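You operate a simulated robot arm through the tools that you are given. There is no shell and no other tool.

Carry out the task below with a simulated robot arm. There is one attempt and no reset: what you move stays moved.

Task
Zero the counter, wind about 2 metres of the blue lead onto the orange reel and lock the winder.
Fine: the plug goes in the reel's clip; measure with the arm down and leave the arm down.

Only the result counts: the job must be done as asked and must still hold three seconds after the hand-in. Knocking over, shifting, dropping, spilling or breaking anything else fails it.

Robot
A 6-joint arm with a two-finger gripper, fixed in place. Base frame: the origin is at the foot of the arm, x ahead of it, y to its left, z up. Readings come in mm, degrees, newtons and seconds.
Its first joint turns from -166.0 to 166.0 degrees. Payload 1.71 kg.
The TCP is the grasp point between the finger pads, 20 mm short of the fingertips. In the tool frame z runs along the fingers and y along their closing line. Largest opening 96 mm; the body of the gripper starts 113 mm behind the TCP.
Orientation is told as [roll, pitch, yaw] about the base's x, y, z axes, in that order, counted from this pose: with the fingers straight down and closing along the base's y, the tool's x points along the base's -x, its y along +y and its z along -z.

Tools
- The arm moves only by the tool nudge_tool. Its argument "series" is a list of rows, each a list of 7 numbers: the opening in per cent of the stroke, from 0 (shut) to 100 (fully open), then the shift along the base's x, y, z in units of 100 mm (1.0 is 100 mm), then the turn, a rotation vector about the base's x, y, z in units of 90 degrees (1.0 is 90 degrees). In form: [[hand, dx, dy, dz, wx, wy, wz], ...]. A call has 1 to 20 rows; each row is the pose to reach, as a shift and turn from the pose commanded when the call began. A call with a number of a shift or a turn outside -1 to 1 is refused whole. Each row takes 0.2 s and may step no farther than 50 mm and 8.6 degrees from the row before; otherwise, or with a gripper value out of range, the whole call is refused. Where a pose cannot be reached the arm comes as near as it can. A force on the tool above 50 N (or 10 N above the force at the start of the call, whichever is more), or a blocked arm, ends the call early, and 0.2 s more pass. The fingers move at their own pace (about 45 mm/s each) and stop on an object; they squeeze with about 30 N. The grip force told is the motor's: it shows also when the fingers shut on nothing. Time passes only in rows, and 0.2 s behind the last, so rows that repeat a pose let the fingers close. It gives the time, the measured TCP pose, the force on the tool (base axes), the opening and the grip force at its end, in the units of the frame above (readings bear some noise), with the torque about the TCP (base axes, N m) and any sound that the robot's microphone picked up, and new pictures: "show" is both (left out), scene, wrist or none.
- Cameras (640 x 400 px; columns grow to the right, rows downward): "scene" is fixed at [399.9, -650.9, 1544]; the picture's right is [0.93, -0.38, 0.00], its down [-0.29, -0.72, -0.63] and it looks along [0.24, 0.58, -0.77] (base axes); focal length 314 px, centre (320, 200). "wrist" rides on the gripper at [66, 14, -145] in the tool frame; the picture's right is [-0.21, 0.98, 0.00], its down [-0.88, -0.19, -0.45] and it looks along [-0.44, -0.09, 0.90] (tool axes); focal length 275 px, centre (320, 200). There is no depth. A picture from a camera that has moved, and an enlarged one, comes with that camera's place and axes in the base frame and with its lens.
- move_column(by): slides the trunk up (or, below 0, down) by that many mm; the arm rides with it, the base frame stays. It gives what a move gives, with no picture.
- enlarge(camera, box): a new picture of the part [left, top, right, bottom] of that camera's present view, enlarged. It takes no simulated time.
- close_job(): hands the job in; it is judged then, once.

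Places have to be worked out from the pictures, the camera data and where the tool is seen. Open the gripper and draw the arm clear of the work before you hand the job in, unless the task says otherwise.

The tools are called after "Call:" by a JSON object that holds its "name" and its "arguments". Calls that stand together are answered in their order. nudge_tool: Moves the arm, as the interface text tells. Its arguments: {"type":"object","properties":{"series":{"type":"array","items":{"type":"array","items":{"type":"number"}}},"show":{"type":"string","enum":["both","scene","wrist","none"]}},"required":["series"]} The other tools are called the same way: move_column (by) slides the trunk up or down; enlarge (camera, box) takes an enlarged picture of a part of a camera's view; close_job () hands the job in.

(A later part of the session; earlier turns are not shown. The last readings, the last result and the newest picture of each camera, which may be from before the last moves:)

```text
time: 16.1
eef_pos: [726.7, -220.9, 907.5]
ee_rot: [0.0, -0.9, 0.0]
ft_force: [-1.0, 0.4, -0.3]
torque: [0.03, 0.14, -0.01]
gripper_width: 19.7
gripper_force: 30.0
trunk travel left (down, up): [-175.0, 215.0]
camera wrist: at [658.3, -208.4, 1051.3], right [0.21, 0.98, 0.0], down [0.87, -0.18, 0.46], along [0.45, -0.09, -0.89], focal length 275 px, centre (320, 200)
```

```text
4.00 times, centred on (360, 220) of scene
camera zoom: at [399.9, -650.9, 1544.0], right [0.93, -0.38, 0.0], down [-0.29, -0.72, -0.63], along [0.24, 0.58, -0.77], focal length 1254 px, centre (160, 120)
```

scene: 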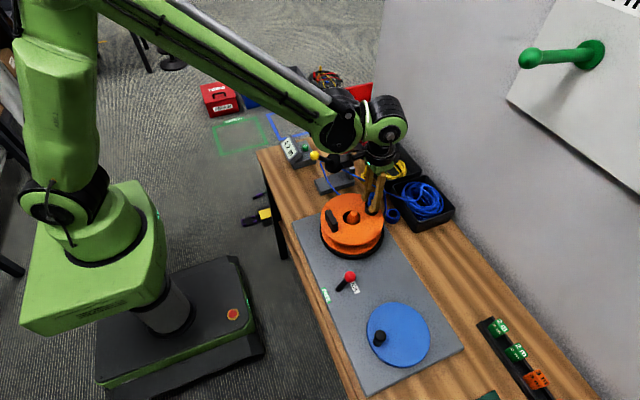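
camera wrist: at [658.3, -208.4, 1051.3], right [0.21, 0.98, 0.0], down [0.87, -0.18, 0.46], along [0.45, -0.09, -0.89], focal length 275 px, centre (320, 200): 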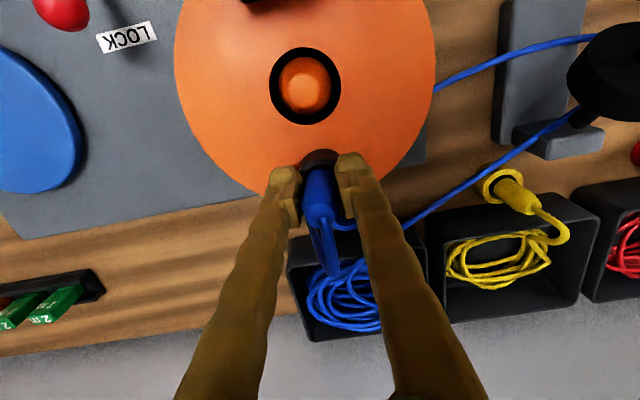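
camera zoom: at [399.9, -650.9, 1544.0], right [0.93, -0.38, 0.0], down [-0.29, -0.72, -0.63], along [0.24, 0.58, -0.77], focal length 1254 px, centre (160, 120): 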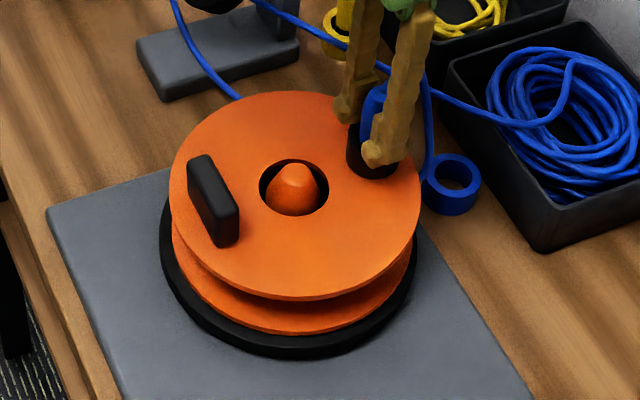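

The spindle is centred again. I'll open the fingers and lift straight up.

Call:
{"name": "nudge_tool", "arguments": {"series": [[30, 0, 0, 0, 0, 0, 0], [50, 0, 0, 0, 0, 0, 0], [55, 0, 0, 0, 0, 0, 0], [55, 0, 0, 0.2, 0, 0, 0], [55, 0, 0, 0.5, 0, 0.01, 0], [55, 0, 0, 0.8, 0, 0.01, 0], [55, 0, 0, 0.8, 0, 0.01, 0]]}}

Call:
{"name": "enlarge", "arguments": {"camera": "scene", "box": [290, 130, 450, 270]}}

Call:
{"name": "enlarge", "arguments": {"camera": "wrist", "box": [200, 0, 640, 275]}}

```text
time: 17.7
eef_pos: [725.5, -222.8, 989.3]
ee_rot: [0.0, -0.1, -0.1]
ft_force: [0.0, -0.1, 0.5]
torque: [0.0, -0.01, 0.02]
gripper_width: 53.0
gripper_force: 0.0
trunk travel left (down, up): [-175.0, 215.0]
camera wrist: at [658.6, -209.1, 1133.8], right [0.21, 0.98, 0.0], down [0.88, -0.18, 0.44], along [0.43, -0.09, -0.9], focal length 275 px, centre (320, 200)
```

scene: 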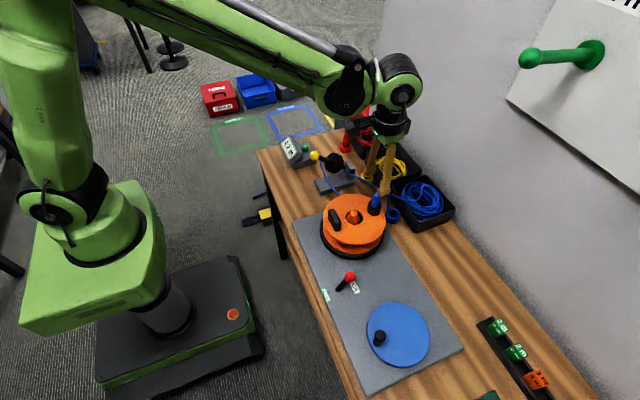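
wrist: 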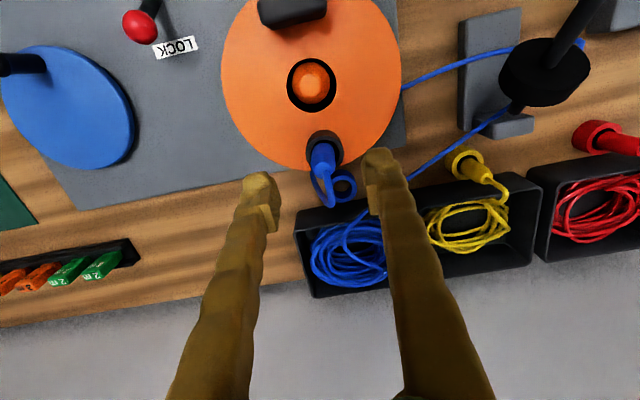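

```text
2.86 times, centred on (370, 200) of scene
camera zoom: at [399.9, -650.9, 1544.0], right [0.93, -0.38, 0.0], down [-0.29, -0.72, -0.63], along [0.24, 0.58, -0.77], focal length 896 px, centre (177, 200)
```

zoom: 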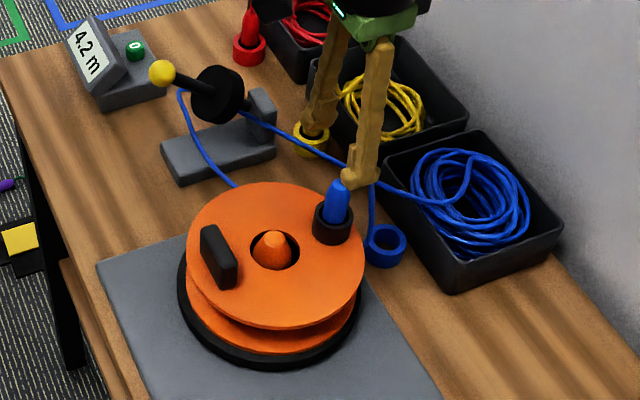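

```text
1.45 times, centred on (420, 138) of wrist
camera zoom: at [658.6, -209.1, 1133.8], right [0.21, 0.98, 0.0], down [0.88, -0.18, 0.44], along [0.43, -0.09, -0.9], focal length 400 px, centre (174, 291)
```

zoom: 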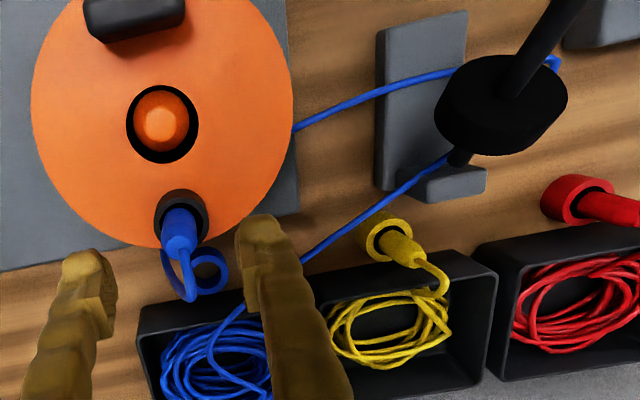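

Plug is standing in the clip and the lead runs under the measuring wheel to the reel. Next I'll close the fingers and go above the yellow knob (639,-24,923) to push the measuring arm down.

Call:
{"name": "nudge_tool", "arguments": {"series": [[40, -0.2, 0.4, 0, 0, 0, 0], [20, -0.4, 0.8, 0, 0, 0, 0], [0, -0.45, 1.0, 0, 0, 0, 0], [0, -0.45, 1.0, 0, 0, 0, 0]], "show": "none"}}

Call:
{"name": "nudge_tool", "arguments": {"series": [[0, -0.2, 0.4, 0, 0, 0, 0], [0, -0.4, 0.8, 0, 0, 0, 0], [0, -0.42, 0.98, 0, 0, 0, 0], [0, -0.42, 0.98, 0, 0, 0, 0]]}}

Call:
{"name": "enlarge", "arguments": {"camera": "scene", "box": [270, 100, 390, 200]}}

Call:
{"name": "enlarge", "arguments": {"camera": "wrist", "box": [240, 120, 400, 240]}}

```text
time: 18.7
eef_pos: [680.6, -122.4, 989.3]
ee_rot: [-0.1, -0.1, 0.0]
ft_force: [0.0, 0.0, 0.7]
torque: [-0.02, -0.01, 0.02]
gripper_width: 0.1
gripper_force: 23.6
trunk travel left (down, up): [-175.0, 215.0]
```

```text
time: 19.7
eef_pos: [640.1, -22.3, 987.3]
ee_rot: [-0.2, 0.0, -0.1]
ft_force: [-0.4, 0.6, -0.4]
torque: [0.01, 0.0, 0.0]
gripper_width: 0.2
gripper_force: 29.2
trunk travel left (down, up): [-175.0, 215.0]
camera wrist: at [573.1, -11.3, 1131.4], right [0.21, 0.98, 0.0], down [0.88, -0.18, 0.44], along [0.43, -0.09, -0.9], focal length 275 px, centre (320, 200)
```

scene: 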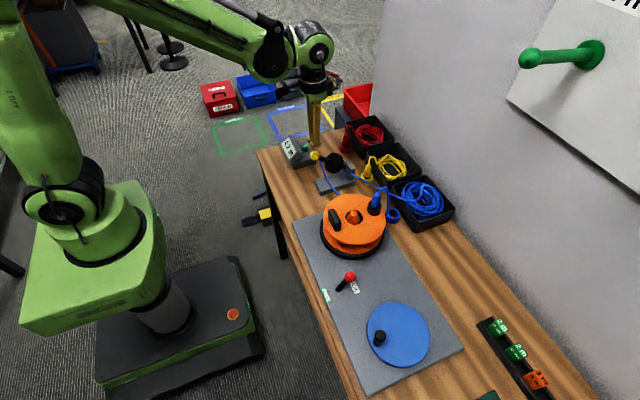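
wrist: 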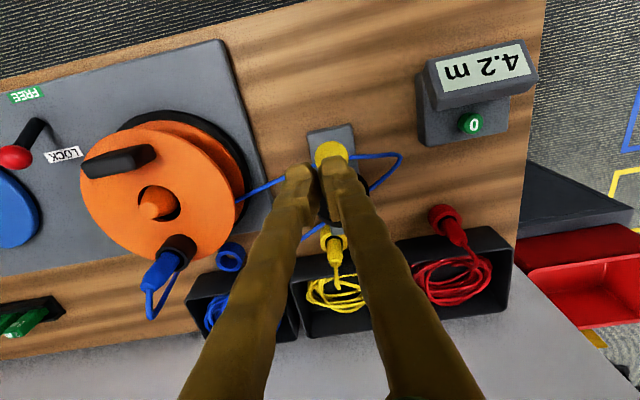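

```text
4.00 times, centred on (330, 150) of scene
camera zoom: at [399.9, -650.9, 1544.0], right [0.93, -0.38, 0.0], down [-0.29, -0.72, -0.63], along [0.24, 0.58, -0.77], focal length 1254 px, centre (280, 400)
```

zoom: 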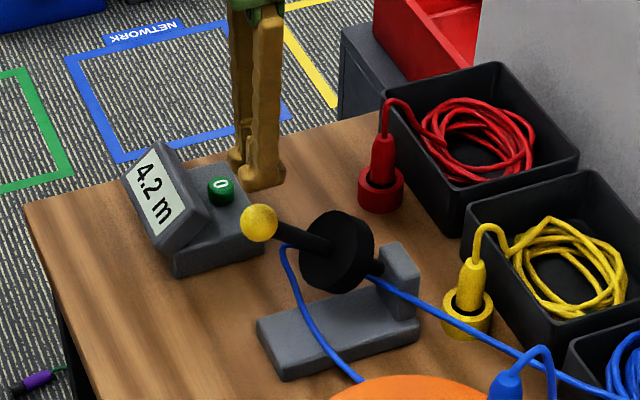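

```text
3.33 times, centred on (320, 180) of wrist
camera zoom: at [573.1, -11.3, 1131.4], right [0.21, 0.98, 0.0], down [0.88, -0.18, 0.44], along [0.43, -0.09, -0.9], focal length 918 px, centre (320, 267)
```

zoom: 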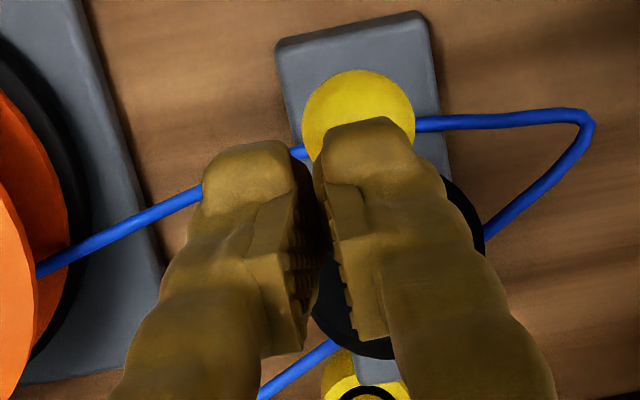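

Better fix of the knob: (642,-16.5,916), radius 14. I'll align over it and press down, following the arc of the arm for the first half.

Call:
{"name": "nudge_tool", "arguments": {"series": [[0, 0.02, 0.06, 0, 0, 0, 0], [0, 0.02, 0.06, -0.2, 0, 0, 0], [0, 0.02, 0.06, -0.35, 0, 0, 0], [0, -0.03, 0.06, -0.45, 0, 0, 0], [0, -0.11, 0.06, -0.56, 0, 0, 0], [0, -0.18, 0.06, -0.68, 0, 0, 0], [0, -0.24, 0.06, -0.8, 0, 0, 0], [0, -0.24, 0.06, -0.8, 0, 0, 0]]}}

Call:
{"name": "enlarge", "arguments": {"camera": "scene", "box": [270, 100, 390, 200]}}

```text
time: 21.5
eef_pos: [615.8, -18.4, 907.7]
ee_rot: [0.0, -0.1, -0.1]
ft_force: [-0.4, 0.5, -0.3]
torque: [0.0, 0.02, -0.01]
gripper_width: 0.0
gripper_force: 29.4
trunk travel left (down, up): [-175.0, 215.0]
camera wrist: at [549.0, -5.1, 1052.4], right [0.21, 0.98, 0.0], down [0.88, -0.18, 0.44], along [0.43, -0.09, -0.9], focal length 275 px, centre (320, 200)
```

scene: 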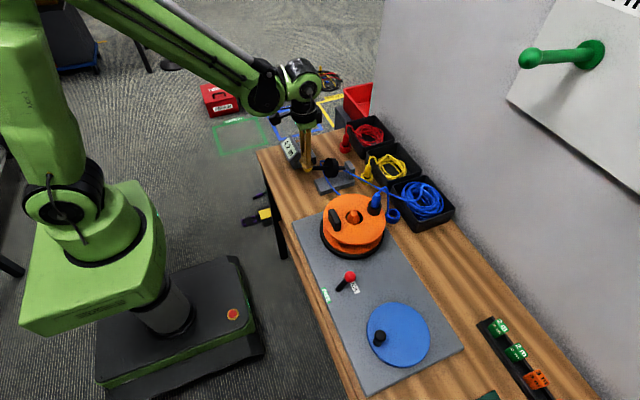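
wrist: 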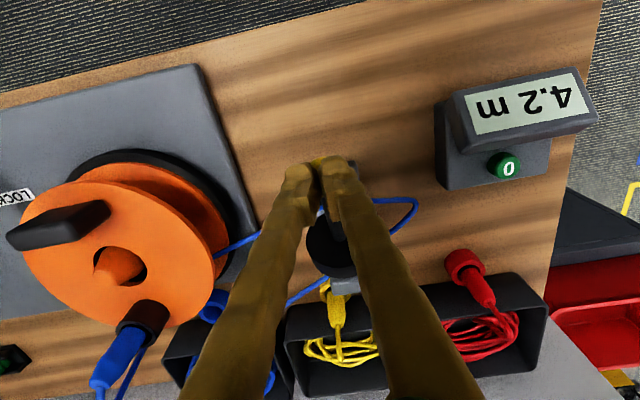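

```text
4.00 times, centred on (330, 150) of scene
camera zoom: at [399.9, -650.9, 1544.0], right [0.93, -0.38, 0.0], down [-0.29, -0.72, -0.63], along [0.24, 0.58, -0.77], focal length 1254 px, centre (280, 400)
```

zoom: 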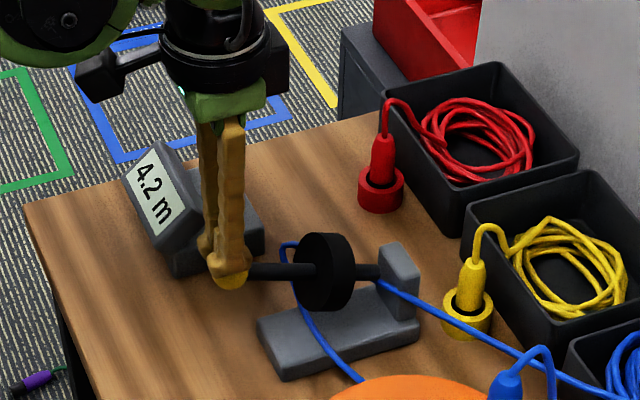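

The arm follows with little force. I'll keep pressing along the arc until it comes to rest.

Call:
{"name": "nudge_tool", "arguments": {"series": [[0, -0.05, 0.01, -0.15, 0, 0, 0], [0, -0.08, 0.01, -0.3, 0, 0, 0], [0, -0.09, 0.01, -0.42, 0, 0, 0], [0, -0.1, 0.01, -0.52, 0, 0, 0], [0, -0.1, 0.01, -0.58, 0, 0, 0], [0, -0.1, 0.01, -0.63, 0, 0, 0], [0, -0.1, 0.01, -0.68, 0, 0, 0], [0, -0.1, 0.01, -0.72, 0, 0, 0]]}}

Call:
{"name": "enlarge", "arguments": {"camera": "scene", "box": [270, 100, 390, 200]}}

```text
time: 23.0
eef_pos: [591.3, -16.3, 857.5]
ee_rot: [-0.1, -1.0, -0.1]
ft_force: [0.1, 0.6, 0.4]
torque: [0.0, -0.1, 0.0]
gripper_width: 0.0
gripper_force: 29.7
trunk travel left (down, up): [-175.0, 215.0]
stopped in row 7: the force on the tool passed its limit at 56 N (the readings are from after the stop); the commanded pose is now the measured one
camera wrist: at [522.0, -3.7, 1001.1], right [0.21, 0.98, 0.0], down [0.87, -0.19, 0.46], along [0.45, -0.09, -0.89], focal length 275 px, centre (320, 200)
```

scene: 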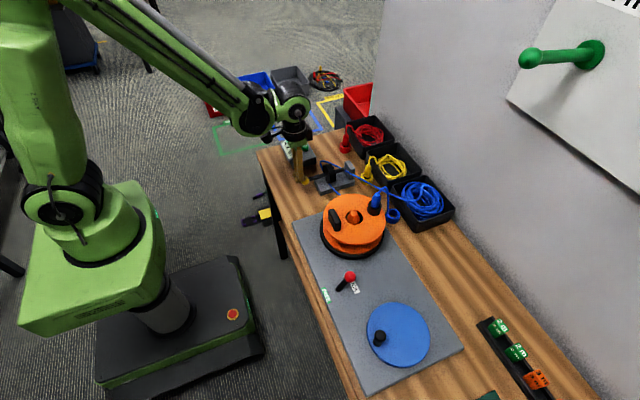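
wrist: 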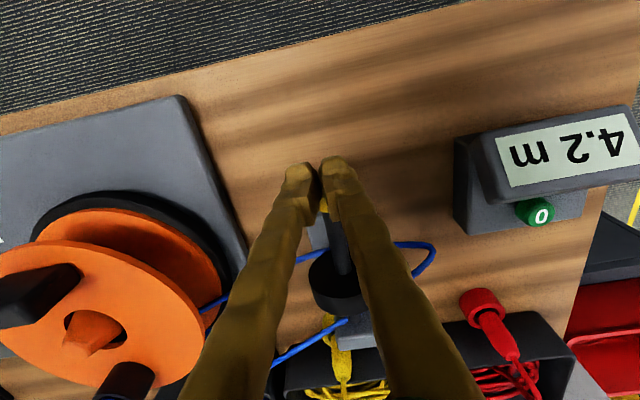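

```text
4.00 times, centred on (330, 150) of scene
camera zoom: at [399.9, -650.9, 1544.0], right [0.93, -0.38, 0.0], down [-0.29, -0.72, -0.63], along [0.24, 0.58, -0.77], focal length 1254 px, centre (280, 400)
```

zoom: 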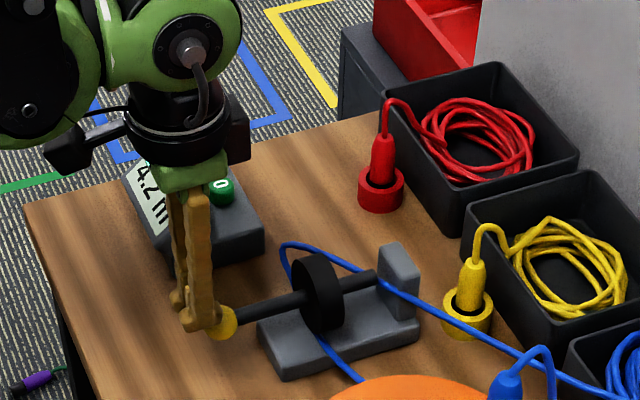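

The arm hit its stop and the fingers slipped off in front of the knob. I'll back away and up, then inspect whether the wheel rests on the lead.

Call:
{"name": "nudge_tool", "arguments": {"series": [[0, -0.15, 0, 0.1, 0, 0, 0], [0, -0.3, 0, 0.5, 0, 0.01, 0], [0, -0.3, 0, 0.95, 0, 0.01, 0], [0, -0.3, 0, 1.0, 0, 0.01, 0]]}}

Call:
{"name": "enlarge", "arguments": {"camera": "scene", "box": [290, 120, 390, 200]}}

Call:
{"name": "enlarge", "arguments": {"camera": "wrist", "box": [240, 120, 400, 320]}}

```text
time: 24.0
eef_pos: [564.5, -17.8, 956.7]
ee_rot: [0.0, 0.1, 0.0]
ft_force: [-0.5, -0.5, 0.3]
torque: [-0.02, -0.01, 0.0]
gripper_width: 0.0
gripper_force: 29.7
trunk travel left (down, up): [-175.0, 215.0]
camera wrist: at [498.4, -4.3, 1100.9], right [0.21, 0.98, 0.0], down [0.88, -0.19, 0.44], along [0.43, -0.09, -0.9], focal length 275 px, centre (320, 200)
```

scene: 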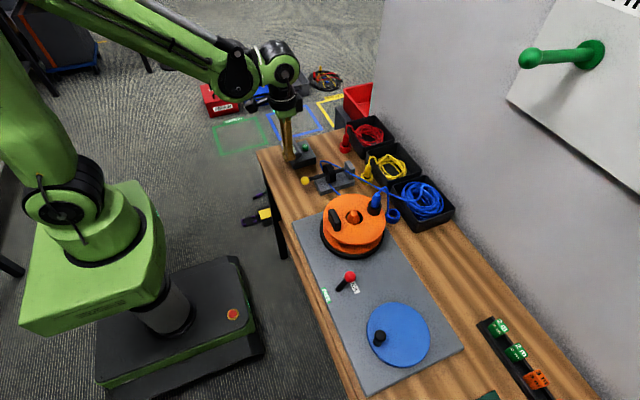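
wrist: 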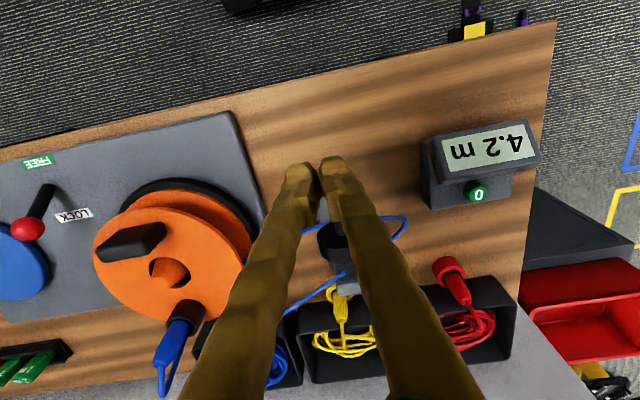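

```text
5.00 times, centred on (340, 160) of scene
camera zoom: at [399.9, -650.9, 1544.0], right [0.93, -0.38, 0.0], down [-0.29, -0.72, -0.63], along [0.24, 0.58, -0.77], focal length 1568 px, centre (220, 400)
```

zoom: 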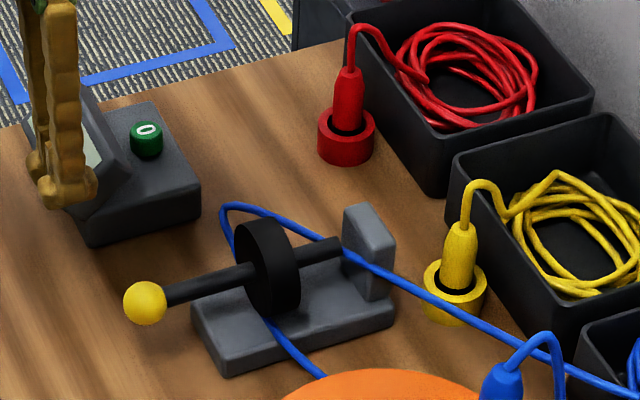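

```text
2.00 times, centred on (320, 220) of wrist
camera zoom: at [498.4, -4.3, 1100.9], right [0.21, 0.98, 0.0], down [0.88, -0.19, 0.44], along [0.43, -0.09, -0.9], focal length 551 px, centre (320, 160)
```

zoom: 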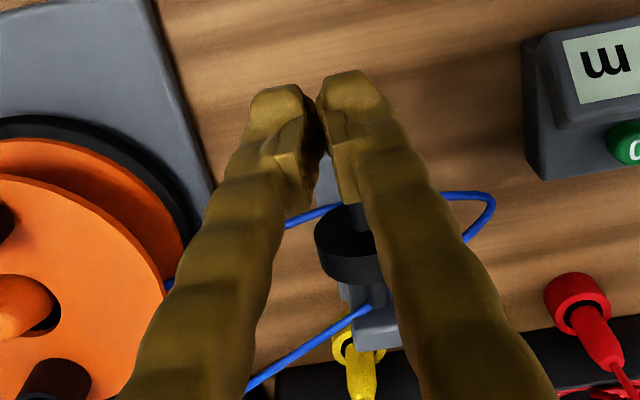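

The measuring arm is down with its wheel on the lead. Next the zero button, which this view again puts at (669,145,813); I'll move above it.

Call:
{"name": "nudge_tool", "arguments": {"series": [[0, 0.2, 0.35, 0, 0, 0, 0], [0, 0.4, 0.7, 0, 0, 0, 0], [0, 0.6, 1.0, 0, 0, 0, 0]], "show": "none"}}

Call:
{"name": "nudge_tool", "arguments": {"series": [[0, 0.2, 0.3, -0.15, 0, 0, 0], [0, 0.4, 0.6, -0.3, 0, 0, 0], [0, 0.45, 0.63, -0.6, 0, 0, 0], [0, 0.45, 0.63, -0.8, 0, 0, 0], [0, 0.45, 0.63, -0.8, 0, 0, 0]]}}

Call:
{"name": "enlarge", "arguments": {"camera": "wrist", "box": [240, 120, 400, 240]}}

Call:
{"name": "enlarge", "arguments": {"camera": "scene", "box": [260, 100, 360, 180]}}

```text
time: 24.8
eef_pos: [626.7, 82.7, 957.4]
ee_rot: [-0.1, 0.2, -0.1]
ft_force: [0.1, -0.3, 1.3]
torque: [0.01, -0.01, 0.0]
gripper_width: 0.0
gripper_force: 29.1
trunk travel left (down, up): [-175.0, 215.0]
```

```text
time: 26.0
eef_pos: [670.4, 144.6, 877.1]
ee_rot: [0.0, 0.1, -0.1]
ft_force: [0.3, -0.6, 0.4]
torque: [0.04, 0.0, 0.02]
gripper_width: 0.1
gripper_force: 29.7
trunk travel left (down, up): [-175.0, 215.0]
camera wrist: at [603.2, 157.0, 1021.5], right [0.21, 0.98, 0.0], down [0.88, -0.19, 0.44], along [0.43, -0.09, -0.9], focal length 275 px, centre (320, 200)
```

scene: 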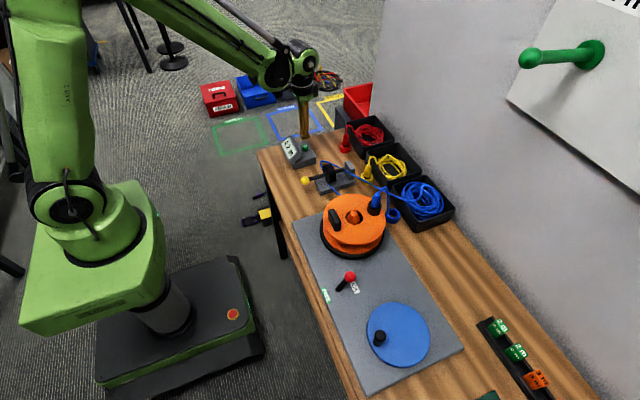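
wrist: 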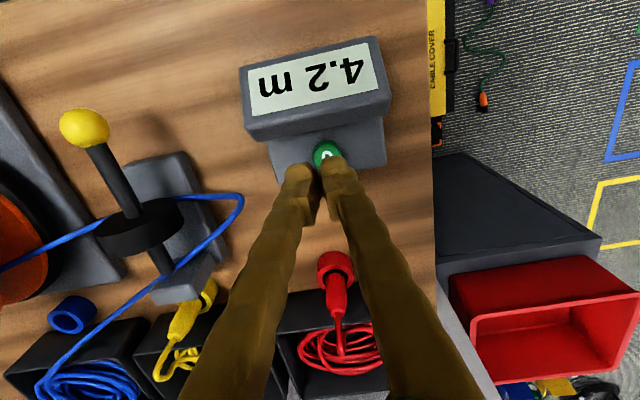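

```text
3.33 times, centred on (320, 180) of wrist
camera zoom: at [603.2, 157.0, 1021.5], right [0.21, 0.98, 0.0], down [0.88, -0.19, 0.44], along [0.43, -0.09, -0.9], focal length 918 px, centre (320, 267)
```

zoom: 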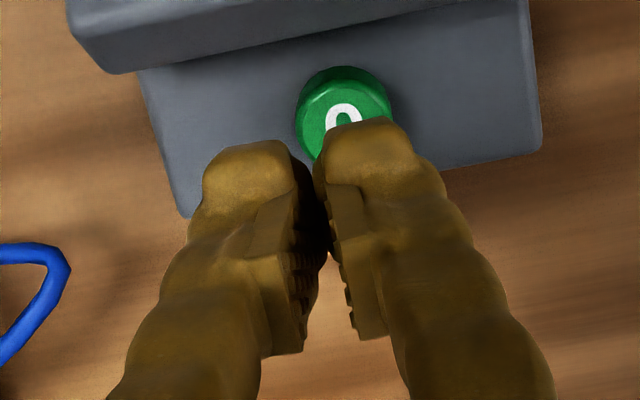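

```text
5.00 times, centred on (310, 140) of scene
camera zoom: at [399.9, -650.9, 1544.0], right [0.93, -0.38, 0.0], down [-0.29, -0.72, -0.63], along [0.24, 0.58, -0.77], focal length 1568 px, centre (370, 500)
```

zoom: 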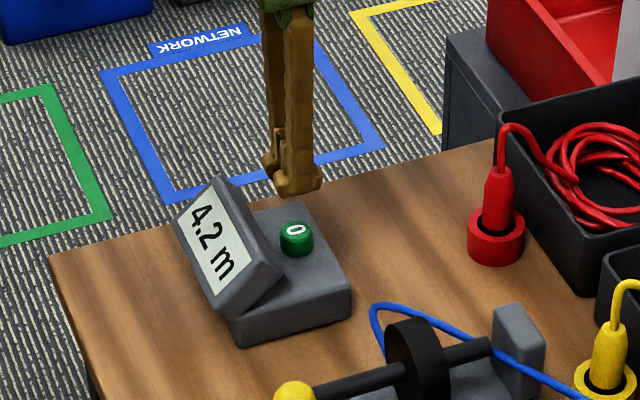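

The button looks about 3 mm further in +y than the fingers. I'll adjust and press down gently until the fingers meet and depress it.

Call:
{"name": "nudge_tool", "arguments": {"series": [[0, -0.02, 0.03, -0.2, 0, 0, 0], [0, -0.02, 0.03, -0.35, 0, 0, 0], [0, -0.02, 0.03, -0.4, 0, 0, 0], [0, -0.02, 0.03, -0.43, 0, 0, 0], [0, -0.02, 0.03, -0.46, 0, 0, 0], [0, -0.02, 0.03, -0.48, 0, 0, 0]]}}

Call:
{"name": "enlarge", "arguments": {"camera": "scene", "box": [260, 100, 360, 180]}}

```text
time: 27.4
eef_pos: [666.4, 150.2, 827.9]
ee_rot: [0.1, 0.1, -0.1]
ft_force: [1.0, -0.1, 0.6]
torque: [-0.01, -0.03, -0.01]
gripper_width: 6.1
gripper_force: 29.4
trunk travel left (down, up): [-175.0, 215.0]
camera wrist: at [600.7, 162.4, 972.6], right [0.21, 0.98, 0.0], down [0.88, -0.19, 0.44], along [0.43, -0.09, -0.9], focal length 275 px, centre (320, 200)
```

scene: 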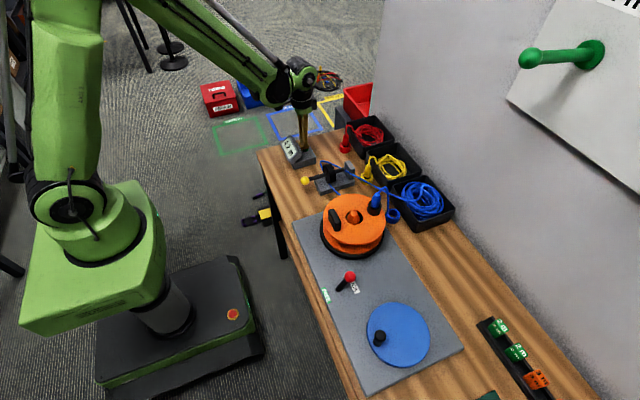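
wrist: 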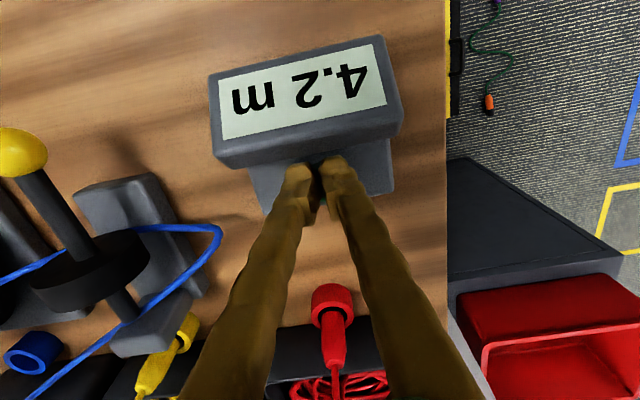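

```text
5.00 times, centred on (310, 140) of scene
camera zoom: at [399.9, -650.9, 1544.0], right [0.93, -0.38, 0.0], down [-0.29, -0.72, -0.63], along [0.24, 0.58, -0.77], focal length 1568 px, centre (370, 500)
```

zoom: 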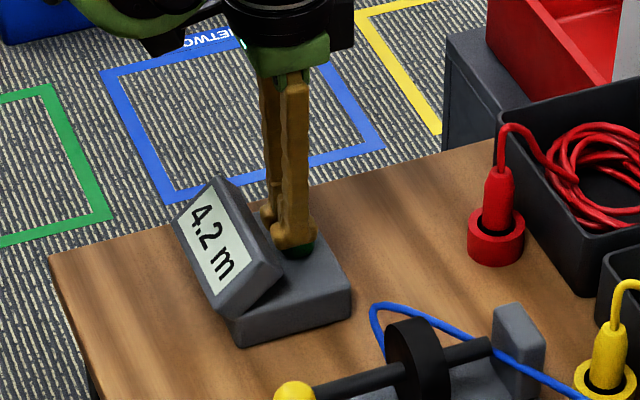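

The display still shows 4.2 m, and the fingers were wedged apart to 6 mm rather than pressing. I'll lift off and use one finger of an opened gripper instead; first a look.

Call:
{"name": "nudge_tool", "arguments": {"series": [[0, 0, 0, 0.25, 0, 0, 0], [0, 0, 0, 0.5, 0, 0, 0], [50, 0, 0.25, 0.6, 0, 0, 0], [100, 0, 0.5, 0.6, 0, 0, 0], [100, 0, 0.5, 0.6, 0, 0, 0], [100, 0, 0.5, 0.6, 0, 0, 0]]}}

Call:
{"name": "enlarge", "arguments": {"camera": "wrist", "box": [160, 80, 400, 260]}}

Call:
{"name": "enlarge", "arguments": {"camera": "scene", "box": [260, 100, 360, 180]}}

```text
time: 28.8
eef_pos: [668.0, 200.2, 886.8]
ee_rot: [0.0, 0.1, -0.1]
ft_force: [0.2, -0.2, -0.1]
torque: [0.0, -0.01, -0.01]
gripper_width: 86.1
gripper_force: 0.0
trunk travel left (down, up): [-175.0, 215.0]
camera wrist: at [601.2, 213.1, 1031.3], right [0.21, 0.98, 0.0], down [0.88, -0.19, 0.44], along [0.43, -0.09, -0.9], focal length 275 px, centre (320, 200)
```

scene: 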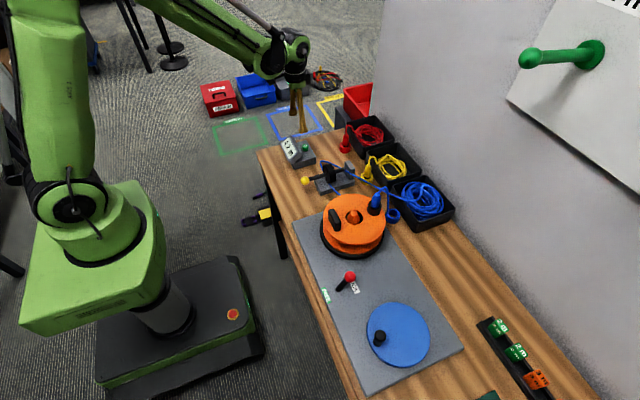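
wrist: 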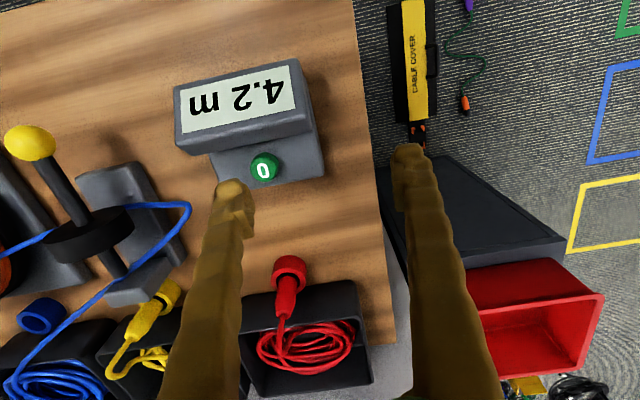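

```text
2.22 times, centred on (280, 170) of wrist
camera zoom: at [601.2, 213.1, 1031.3], right [0.21, 0.98, 0.0], down [0.88, -0.19, 0.44], along [0.43, -0.09, -0.9], focal length 612 px, centre (409, 267)
```

zoom: 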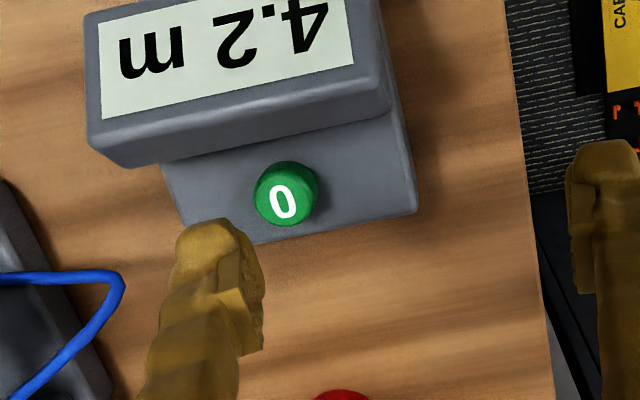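

```text
5.00 times, centred on (310, 140) of scene
camera zoom: at [399.9, -650.9, 1544.0], right [0.93, -0.38, 0.0], down [-0.29, -0.72, -0.63], along [0.24, 0.58, -0.77], focal length 1568 px, centre (370, 500)
```

zoom: 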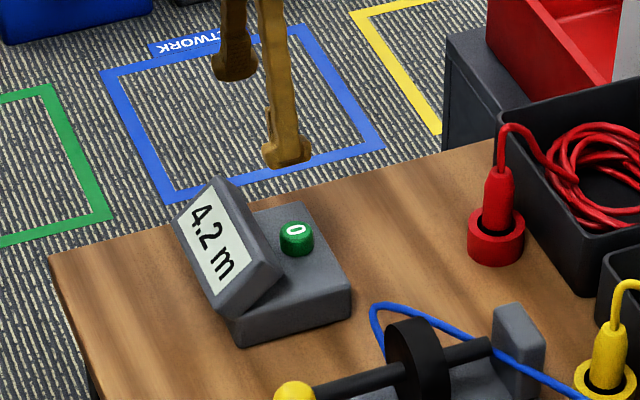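

Re-triangulated, the button top is about (669,149,810). With the gripper fully open the -y finger sits 53.5 mm from the TCP, so I'll put the TCP at y≈202.5 and press with that finger.

Call:
{"name": "nudge_tool", "arguments": {"series": [[100, 0.01, 0.023, -0.2, 0, 0, 0], [100, 0.01, 0.023, -0.4, 0, 0, 0], [100, 0.01, 0.023, -0.52, 0, 0, 0], [100, 0.01, 0.023, -0.56, 0, 0, 0], [100, 0.01, 0.023, -0.6, 0, 0, 0], [100, 0.01, 0.023, -0.63, 0, 0, 0]]}}

Call:
{"name": "enlarge", "arguments": {"camera": "scene", "box": [260, 100, 360, 180]}}

```text
time: 30.2
eef_pos: [668.4, 201.3, 825.2]
ee_rot: [0.0, 0.0, -0.1]
ft_force: [-1.0, 0.0, 0.1]
torque: [0.01, -0.01, 0.02]
gripper_width: 95.9
gripper_force: 0.0
trunk travel left (down, up): [-175.0, 215.0]
camera wrist: at [602.3, 214.1, 969.0], right [0.21, 0.98, 0.0], down [0.88, -0.19, 0.44], along [0.43, -0.09, -0.9], focal length 275 px, centre (320, 200)
```

scene: 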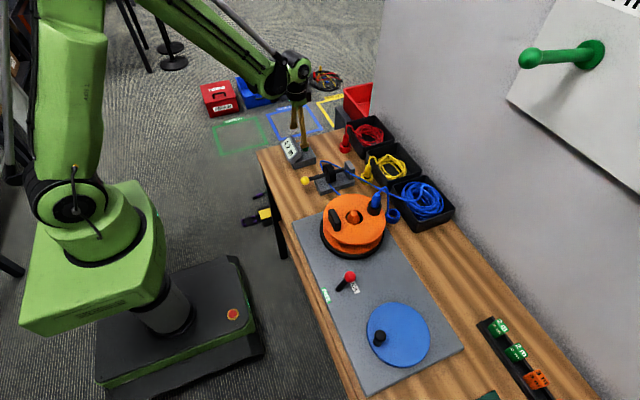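
wrist: 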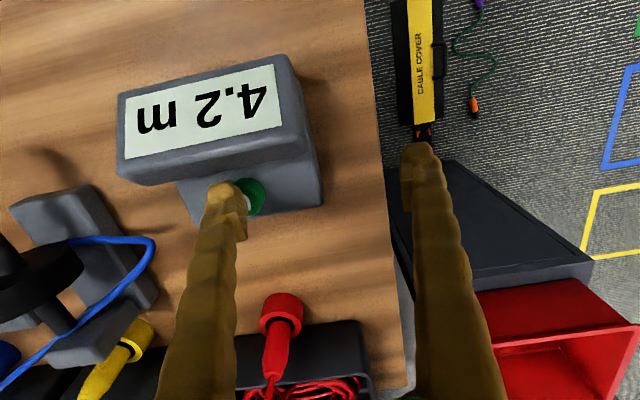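

```text
5.00 times, centred on (310, 140) of scene
camera zoom: at [399.9, -650.9, 1544.0], right [0.93, -0.38, 0.0], down [-0.29, -0.72, -0.63], along [0.24, 0.58, -0.77], focal length 1568 px, centre (370, 500)
```

zoom: 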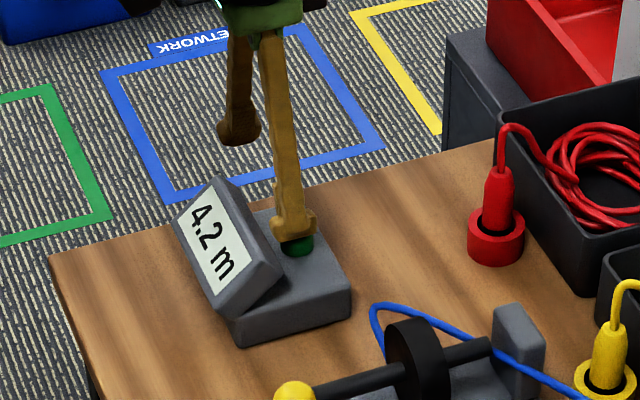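

No contact yet and the button peeks out to the +y side. I'll shift +4 mm and continue pressing down slowly.

Call:
{"name": "nudge_tool", "arguments": {"series": [[100, 0, 0.04, 0, 0, 0, 0], [100, 0, 0.04, -0.03, 0, 0, 0], [100, 0, 0.04, -0.06, 0, 0, 0], [100, 0, 0.04, -0.09, 0, 0, 0], [100, 0, 0.04, -0.12, 0, 0, 0]]}}

Call:
{"name": "enlarge", "arguments": {"camera": "wrist", "box": [110, 40, 350, 240]}}

```text
time: 31.4
eef_pos: [668.3, 206.3, 813.8]
ee_rot: [-0.1, 0.1, -0.2]
ft_force: [14.6, 2.7, 28.1]
torque: [-1.48, -0.3, 0.74]
gripper_width: 96.3
gripper_force: 0.1
trunk travel left (down, up): [-175.0, 215.0]
heard: click
camera wrist: at [601.8, 218.2, 958.2], right [0.21, 0.98, 0.0], down [0.88, -0.19, 0.45], along [0.44, -0.09, -0.9], focal length 275 px, centre (320, 200)
```

scene: 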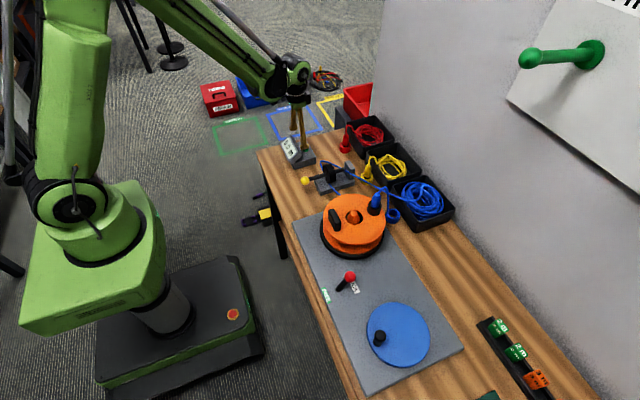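
wrist: 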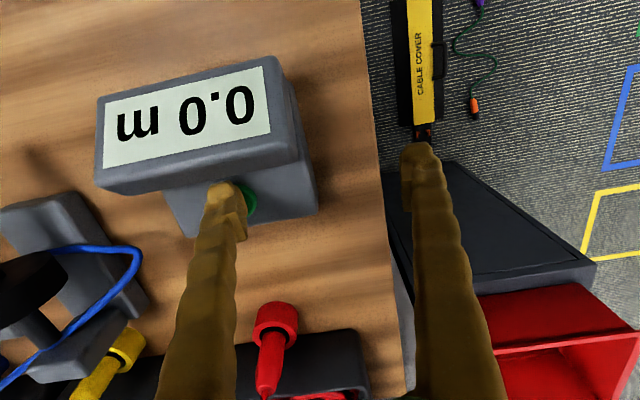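

```text
2.00 times, centred on (230, 140) of wrist
camera zoom: at [601.8, 218.2, 958.2], right [0.21, 0.98, 0.0], down [0.88, -0.19, 0.45], along [0.44, -0.09, -0.9], focal length 551 px, centre (500, 320)
```

zoom: 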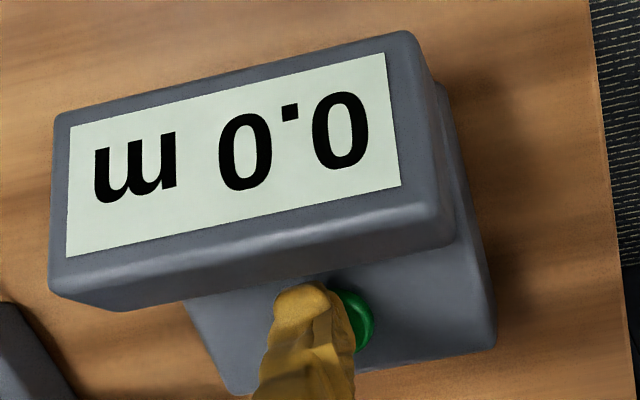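

A click was heard and the display reads 0.0 m. I'll lift straight off, then head for the lever.

Call:
{"name": "nudge_tool", "arguments": {"series": [[100, 0, 0, 0.1, 0, 0, 0], [100, 0, 0, 0.4, 0, 0, 0], [100, 0, 0, 0.8, 0, 0, 0], [100, 0, 0, 1.0, 0, 0, 0]]}}

Call:
{"name": "enlarge", "arguments": {"camera": "scene", "box": [270, 120, 450, 240]}}

Call:
{"name": "enlarge", "arguments": {"camera": "scene", "box": [310, 240, 450, 370]}}

```text
time: 32.4
eef_pos: [669.5, 205.2, 912.6]
ee_rot: [0.0, 0.0, -0.1]
ft_force: [0.0, 0.0, 0.1]
torque: [0.0, 0.01, 0.02]
gripper_width: 95.8
gripper_force: 0.1
trunk travel left (down, up): [-175.0, 215.0]
camera wrist: at [601.6, 217.6, 1058.1], right [0.21, 0.98, 0.0], down [0.88, -0.19, 0.44], along [0.43, -0.09, -0.9], focal length 275 px, centre (320, 200)
```

scene: 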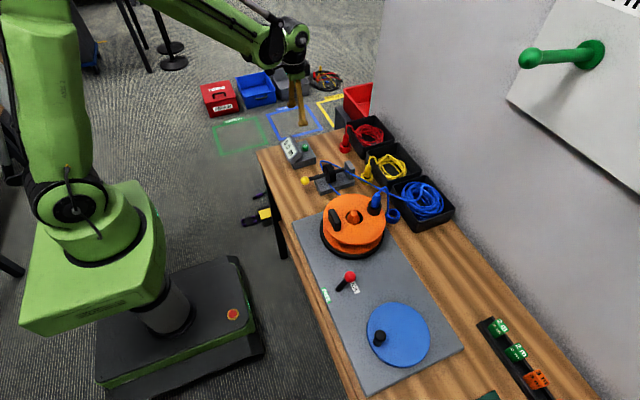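
wrist: 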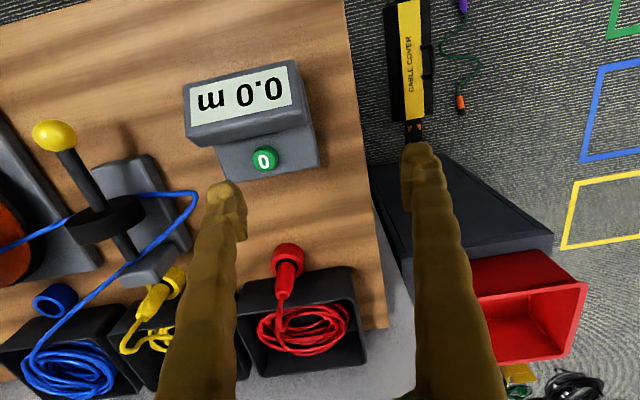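

```text
3.33 times, centred on (360, 180) of scene
camera zoom: at [399.9, -650.9, 1544.0], right [0.93, -0.38, 0.0], down [-0.29, -0.72, -0.63], along [0.24, 0.58, -0.77], focal length 1045 px, centre (187, 267)
```

zoom: 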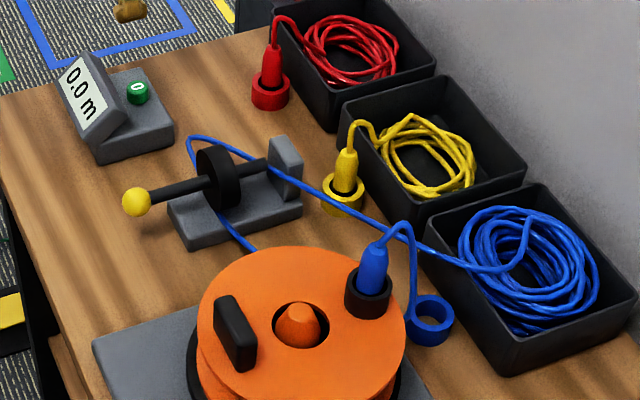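

```text
3.08 times, centred on (380, 305) of scene
camera zoom: at [399.9, -650.9, 1544.0], right [0.93, -0.38, 0.0], down [-0.29, -0.72, -0.63], along [0.24, 0.58, -0.77], focal length 965 px, centre (135, -123)
```

zoom: 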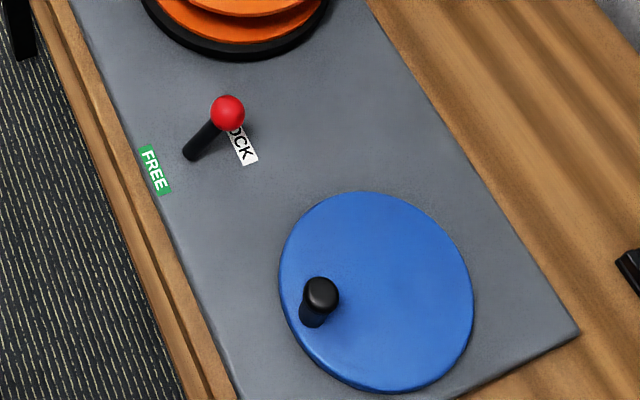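

The counter reads 0.0, the arm is down and the lead is routed. I'll travel at z≈960 to above the lever side, on its +x side.

Call:
{"name": "nudge_tool", "arguments": {"series": [[50, -0.2, -0.3, 0.2, 0, 0, 0], [20, -0.4, -0.6, 0.45, 0, 0, 0], [0, -0.6, -1.0, 0.5, 0, 0, 0]], "show": "none"}}

Call:
{"name": "nudge_tool", "arguments": {"series": [[0, 0, -0.48, 0, 0, 0, 0], [0, 0, -0.96, 0, 0, 0, 0]], "show": "none"}}

Call:
{"name": "nudge_tool", "arguments": {"series": [[0, 0, -0.48, 0, 0, 0, 0], [0, 0, -0.96, 0, 0, 0, 0]], "show": "none"}}

Call:
{"name": "nudge_tool", "arguments": {"series": [[0, 0, -0.48, 0, 0, 0, 0], [0, 0, -0.96, 0, 0, 0, 0]], "show": "none"}}

Call:
{"name": "nudge_tool", "arguments": {"series": [[0, 0, -0.48, 0, 0, 0, 0], [0, 0, -0.96, 0, 0, 0, 0], [0, 0, -0.96, 0, 0, 0, 0]]}}

```text
time: 33.2
eef_pos: [608.6, 107.0, 961.4]
ee_rot: [-0.1, 0.2, -0.2]
ft_force: [-0.3, 0.2, 0.5]
torque: [-0.02, -0.02, -0.03]
gripper_width: 28.2
gripper_force: 0.0
trunk travel left (down, up): [-175.0, 215.0]
```

```text
time: 33.8
eef_pos: [608.6, 8.8, 962.3]
ee_rot: [-0.1, 0.1, -0.2]
ft_force: [-0.5, 0.6, 0.2]
torque: [-0.07, -0.01, 0.0]
gripper_width: 0.0
gripper_force: 20.0
trunk travel left (down, up): [-175.0, 215.0]
```

```text
time: 34.4
eef_pos: [608.3, -85.0, 961.7]
ee_rot: [0.0, 0.1, 0.0]
ft_force: [-0.1, 0.2, -0.3]
torque: [-0.06, 0.0, -0.01]
gripper_width: 0.0
gripper_force: 29.4
trunk travel left (down, up): [-175.0, 215.0]
```

```text
time: 35.0
eef_pos: [609.1, -181.2, 964.4]
ee_rot: [-0.1, 0.1, -0.1]
ft_force: [-0.1, 0.0, 0.1]
torque: [-0.02, -0.01, 0.04]
gripper_width: 0.1
gripper_force: 29.4
trunk travel left (down, up): [-175.0, 215.0]
```

```text
time: 35.8
eef_pos: [609.2, -279.8, 965.9]
ee_rot: [0.1, 0.1, -0.2]
ft_force: [0.1, -0.4, 0.5]
torque: [0.04, 0.02, -0.01]
gripper_width: 0.0
gripper_force: 29.1
trunk travel left (down, up): [-175.0, 215.0]
camera wrist: at [543.1, -266.7, 1110.0], right [0.21, 0.98, 0.0], down [0.88, -0.19, 0.44], along [0.43, -0.09, -0.9], focal length 275 px, centre (320, 200)
```

scene: 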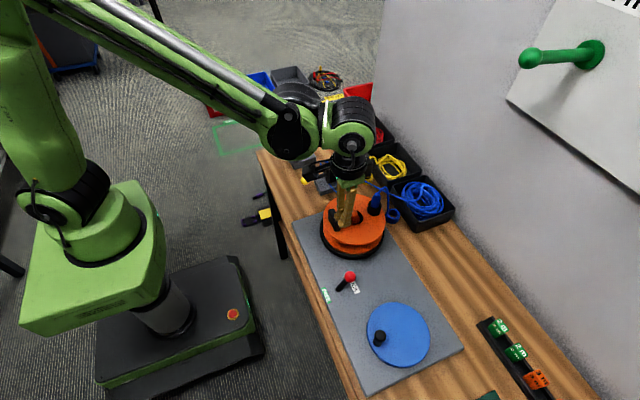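
wrist: 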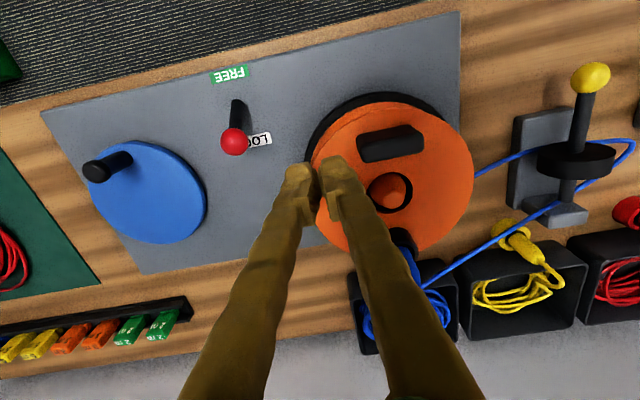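

The lever ball triangulates again to (595,-367,837). I'll go to (628,-367) on its +x side and descend beside it.

Call:
{"name": "nudge_tool", "arguments": {"series": [[0, 0.1, -0.45, 0, 0, 0, 0], [0, 0.19, -0.87, 0, 0, 0, 0], [0, 0.19, -0.87, -0.4, 0, 0, 0], [0, 0.19, -0.87, -0.8, 0, 0, 0], [0, 0.19, -0.87, -0.8, 0, 0, 0]]}}

Call:
{"name": "enlarge", "arguments": {"camera": "wrist", "box": [220, 80, 420, 220]}}

Call:
{"name": "enlarge", "arguments": {"camera": "scene", "box": [310, 220, 410, 310]}}

```text
time: 37.0
eef_pos: [628.3, -364.4, 884.9]
ee_rot: [-0.1, 0.0, -0.1]
ft_force: [0.0, -0.2, 0.1]
torque: [-0.01, 0.04, -0.03]
gripper_width: 0.0
gripper_force: 29.9
trunk travel left (down, up): [-175.0, 215.0]
camera wrist: at [561.8, -351.3, 1029.1], right [0.21, 0.98, 0.0], down [0.88, -0.19, 0.44], along [0.43, -0.09, -0.9], focal length 275 px, centre (320, 200)
```

scene: 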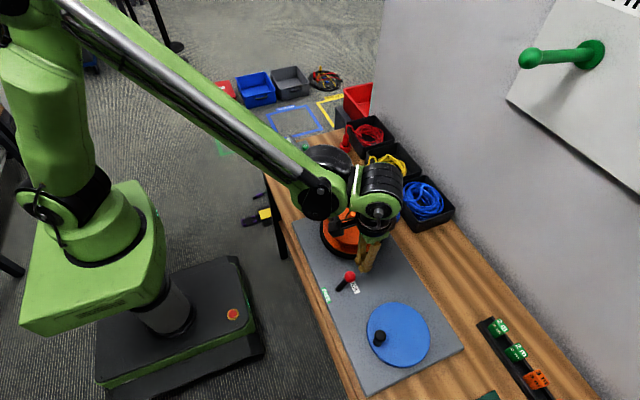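
wrist: 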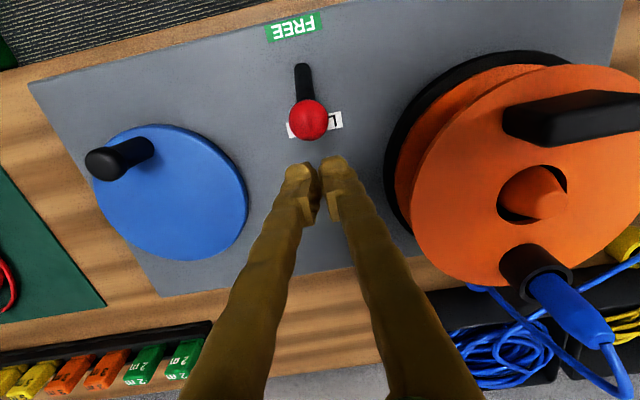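

```text
2.86 times, centred on (320, 150) of wrist
camera zoom: at [561.8, -351.3, 1029.1], right [0.21, 0.98, 0.0], down [0.88, -0.19, 0.44], along [0.43, -0.09, -0.9], focal length 786 px, centre (320, 343)
```

zoom: 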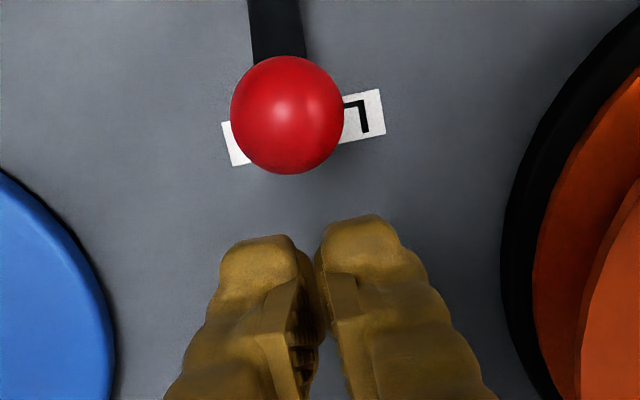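

```text
4.44 times, centred on (360, 265) of scene
camera zoom: at [399.9, -650.9, 1544.0], right [0.93, -0.38, 0.0], down [-0.29, -0.72, -0.63], along [0.24, 0.58, -0.77], focal length 1394 px, centre (142, -89)
```

zoom: 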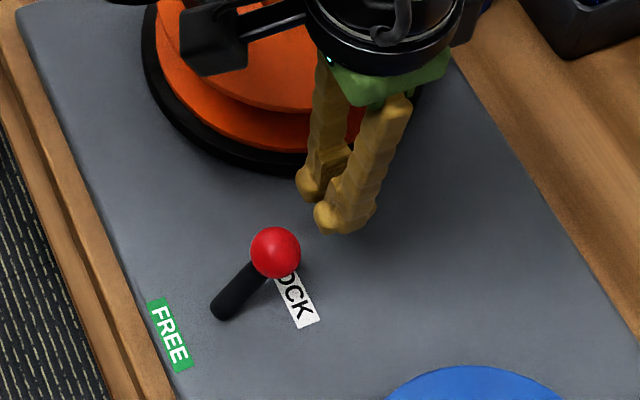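

Fingers are just +x of the ball. I'll lower 40 mm and push the lever towards -x (FREE) in small steps.

Call:
{"name": "nudge_tool", "arguments": {"series": [[0, 0, -0.02, -0.2, 0, 0, 0], [0, 0, -0.02, -0.4, 0, 0, 0], [0, -0.1, -0.02, -0.4, 0, 0, 0], [0, -0.2, -0.02, -0.4, 0, 0, 0], [0, -0.3, -0.02, -0.4, 0, 0, 0], [0, -0.4, -0.02, -0.4, 0, 0, 0], [0, -0.48, -0.02, -0.4, 0, 0, 0], [0, -0.55, -0.02, -0.4, 0, 0, 0]]}}

Call:
{"name": "enlarge", "arguments": {"camera": "scene", "box": [310, 220, 410, 310]}}

```text
time: 38.8
eef_pos: [572.2, -366.5, 844.3]
ee_rot: [-0.1, 0.1, -0.1]
ft_force: [-0.8, 0.0, -1.0]
torque: [0.01, 0.02, 0.04]
gripper_width: 0.1
gripper_force: 29.6
trunk travel left (down, up): [-175.0, 215.0]
camera wrist: at [505.5, -354.0, 989.7], right [0.21, 0.98, 0.0], down [0.88, -0.19, 0.44], along [0.43, -0.09, -0.9], focal length 275 px, centre (320, 200)
```

scene: 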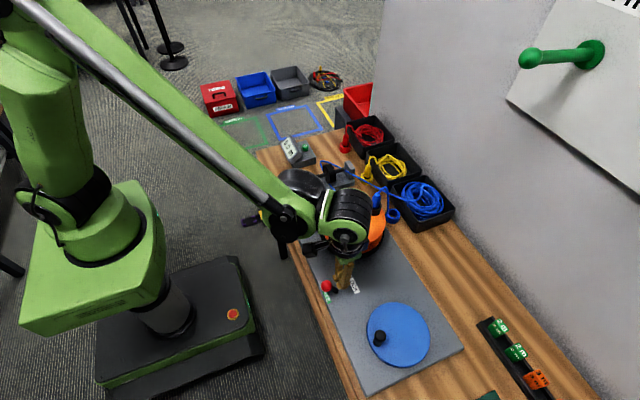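
wrist: 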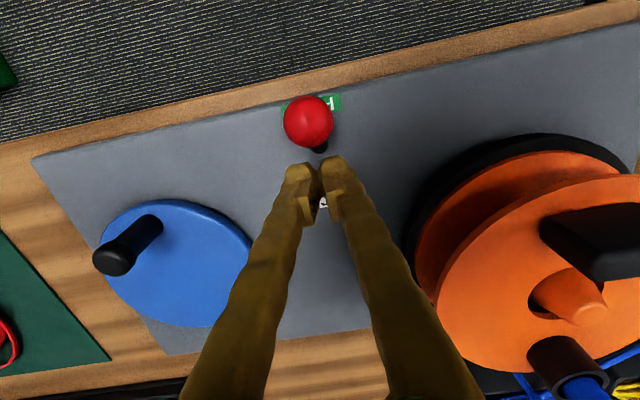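

```text
4.44 times, centred on (360, 265) of scene
camera zoom: at [399.9, -650.9, 1544.0], right [0.93, -0.38, 0.0], down [-0.29, -0.72, -0.63], along [0.24, 0.58, -0.77], focal length 1394 px, centre (142, -89)
```

zoom: 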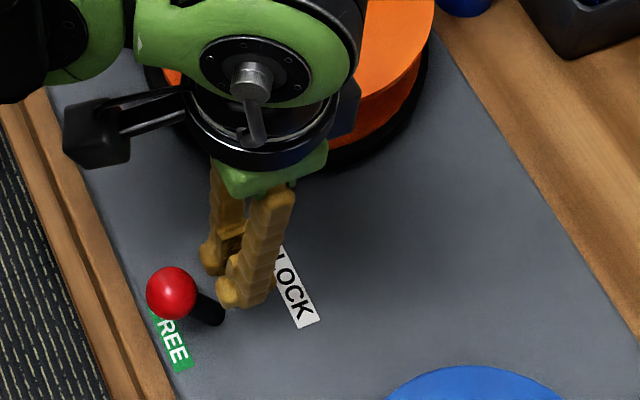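

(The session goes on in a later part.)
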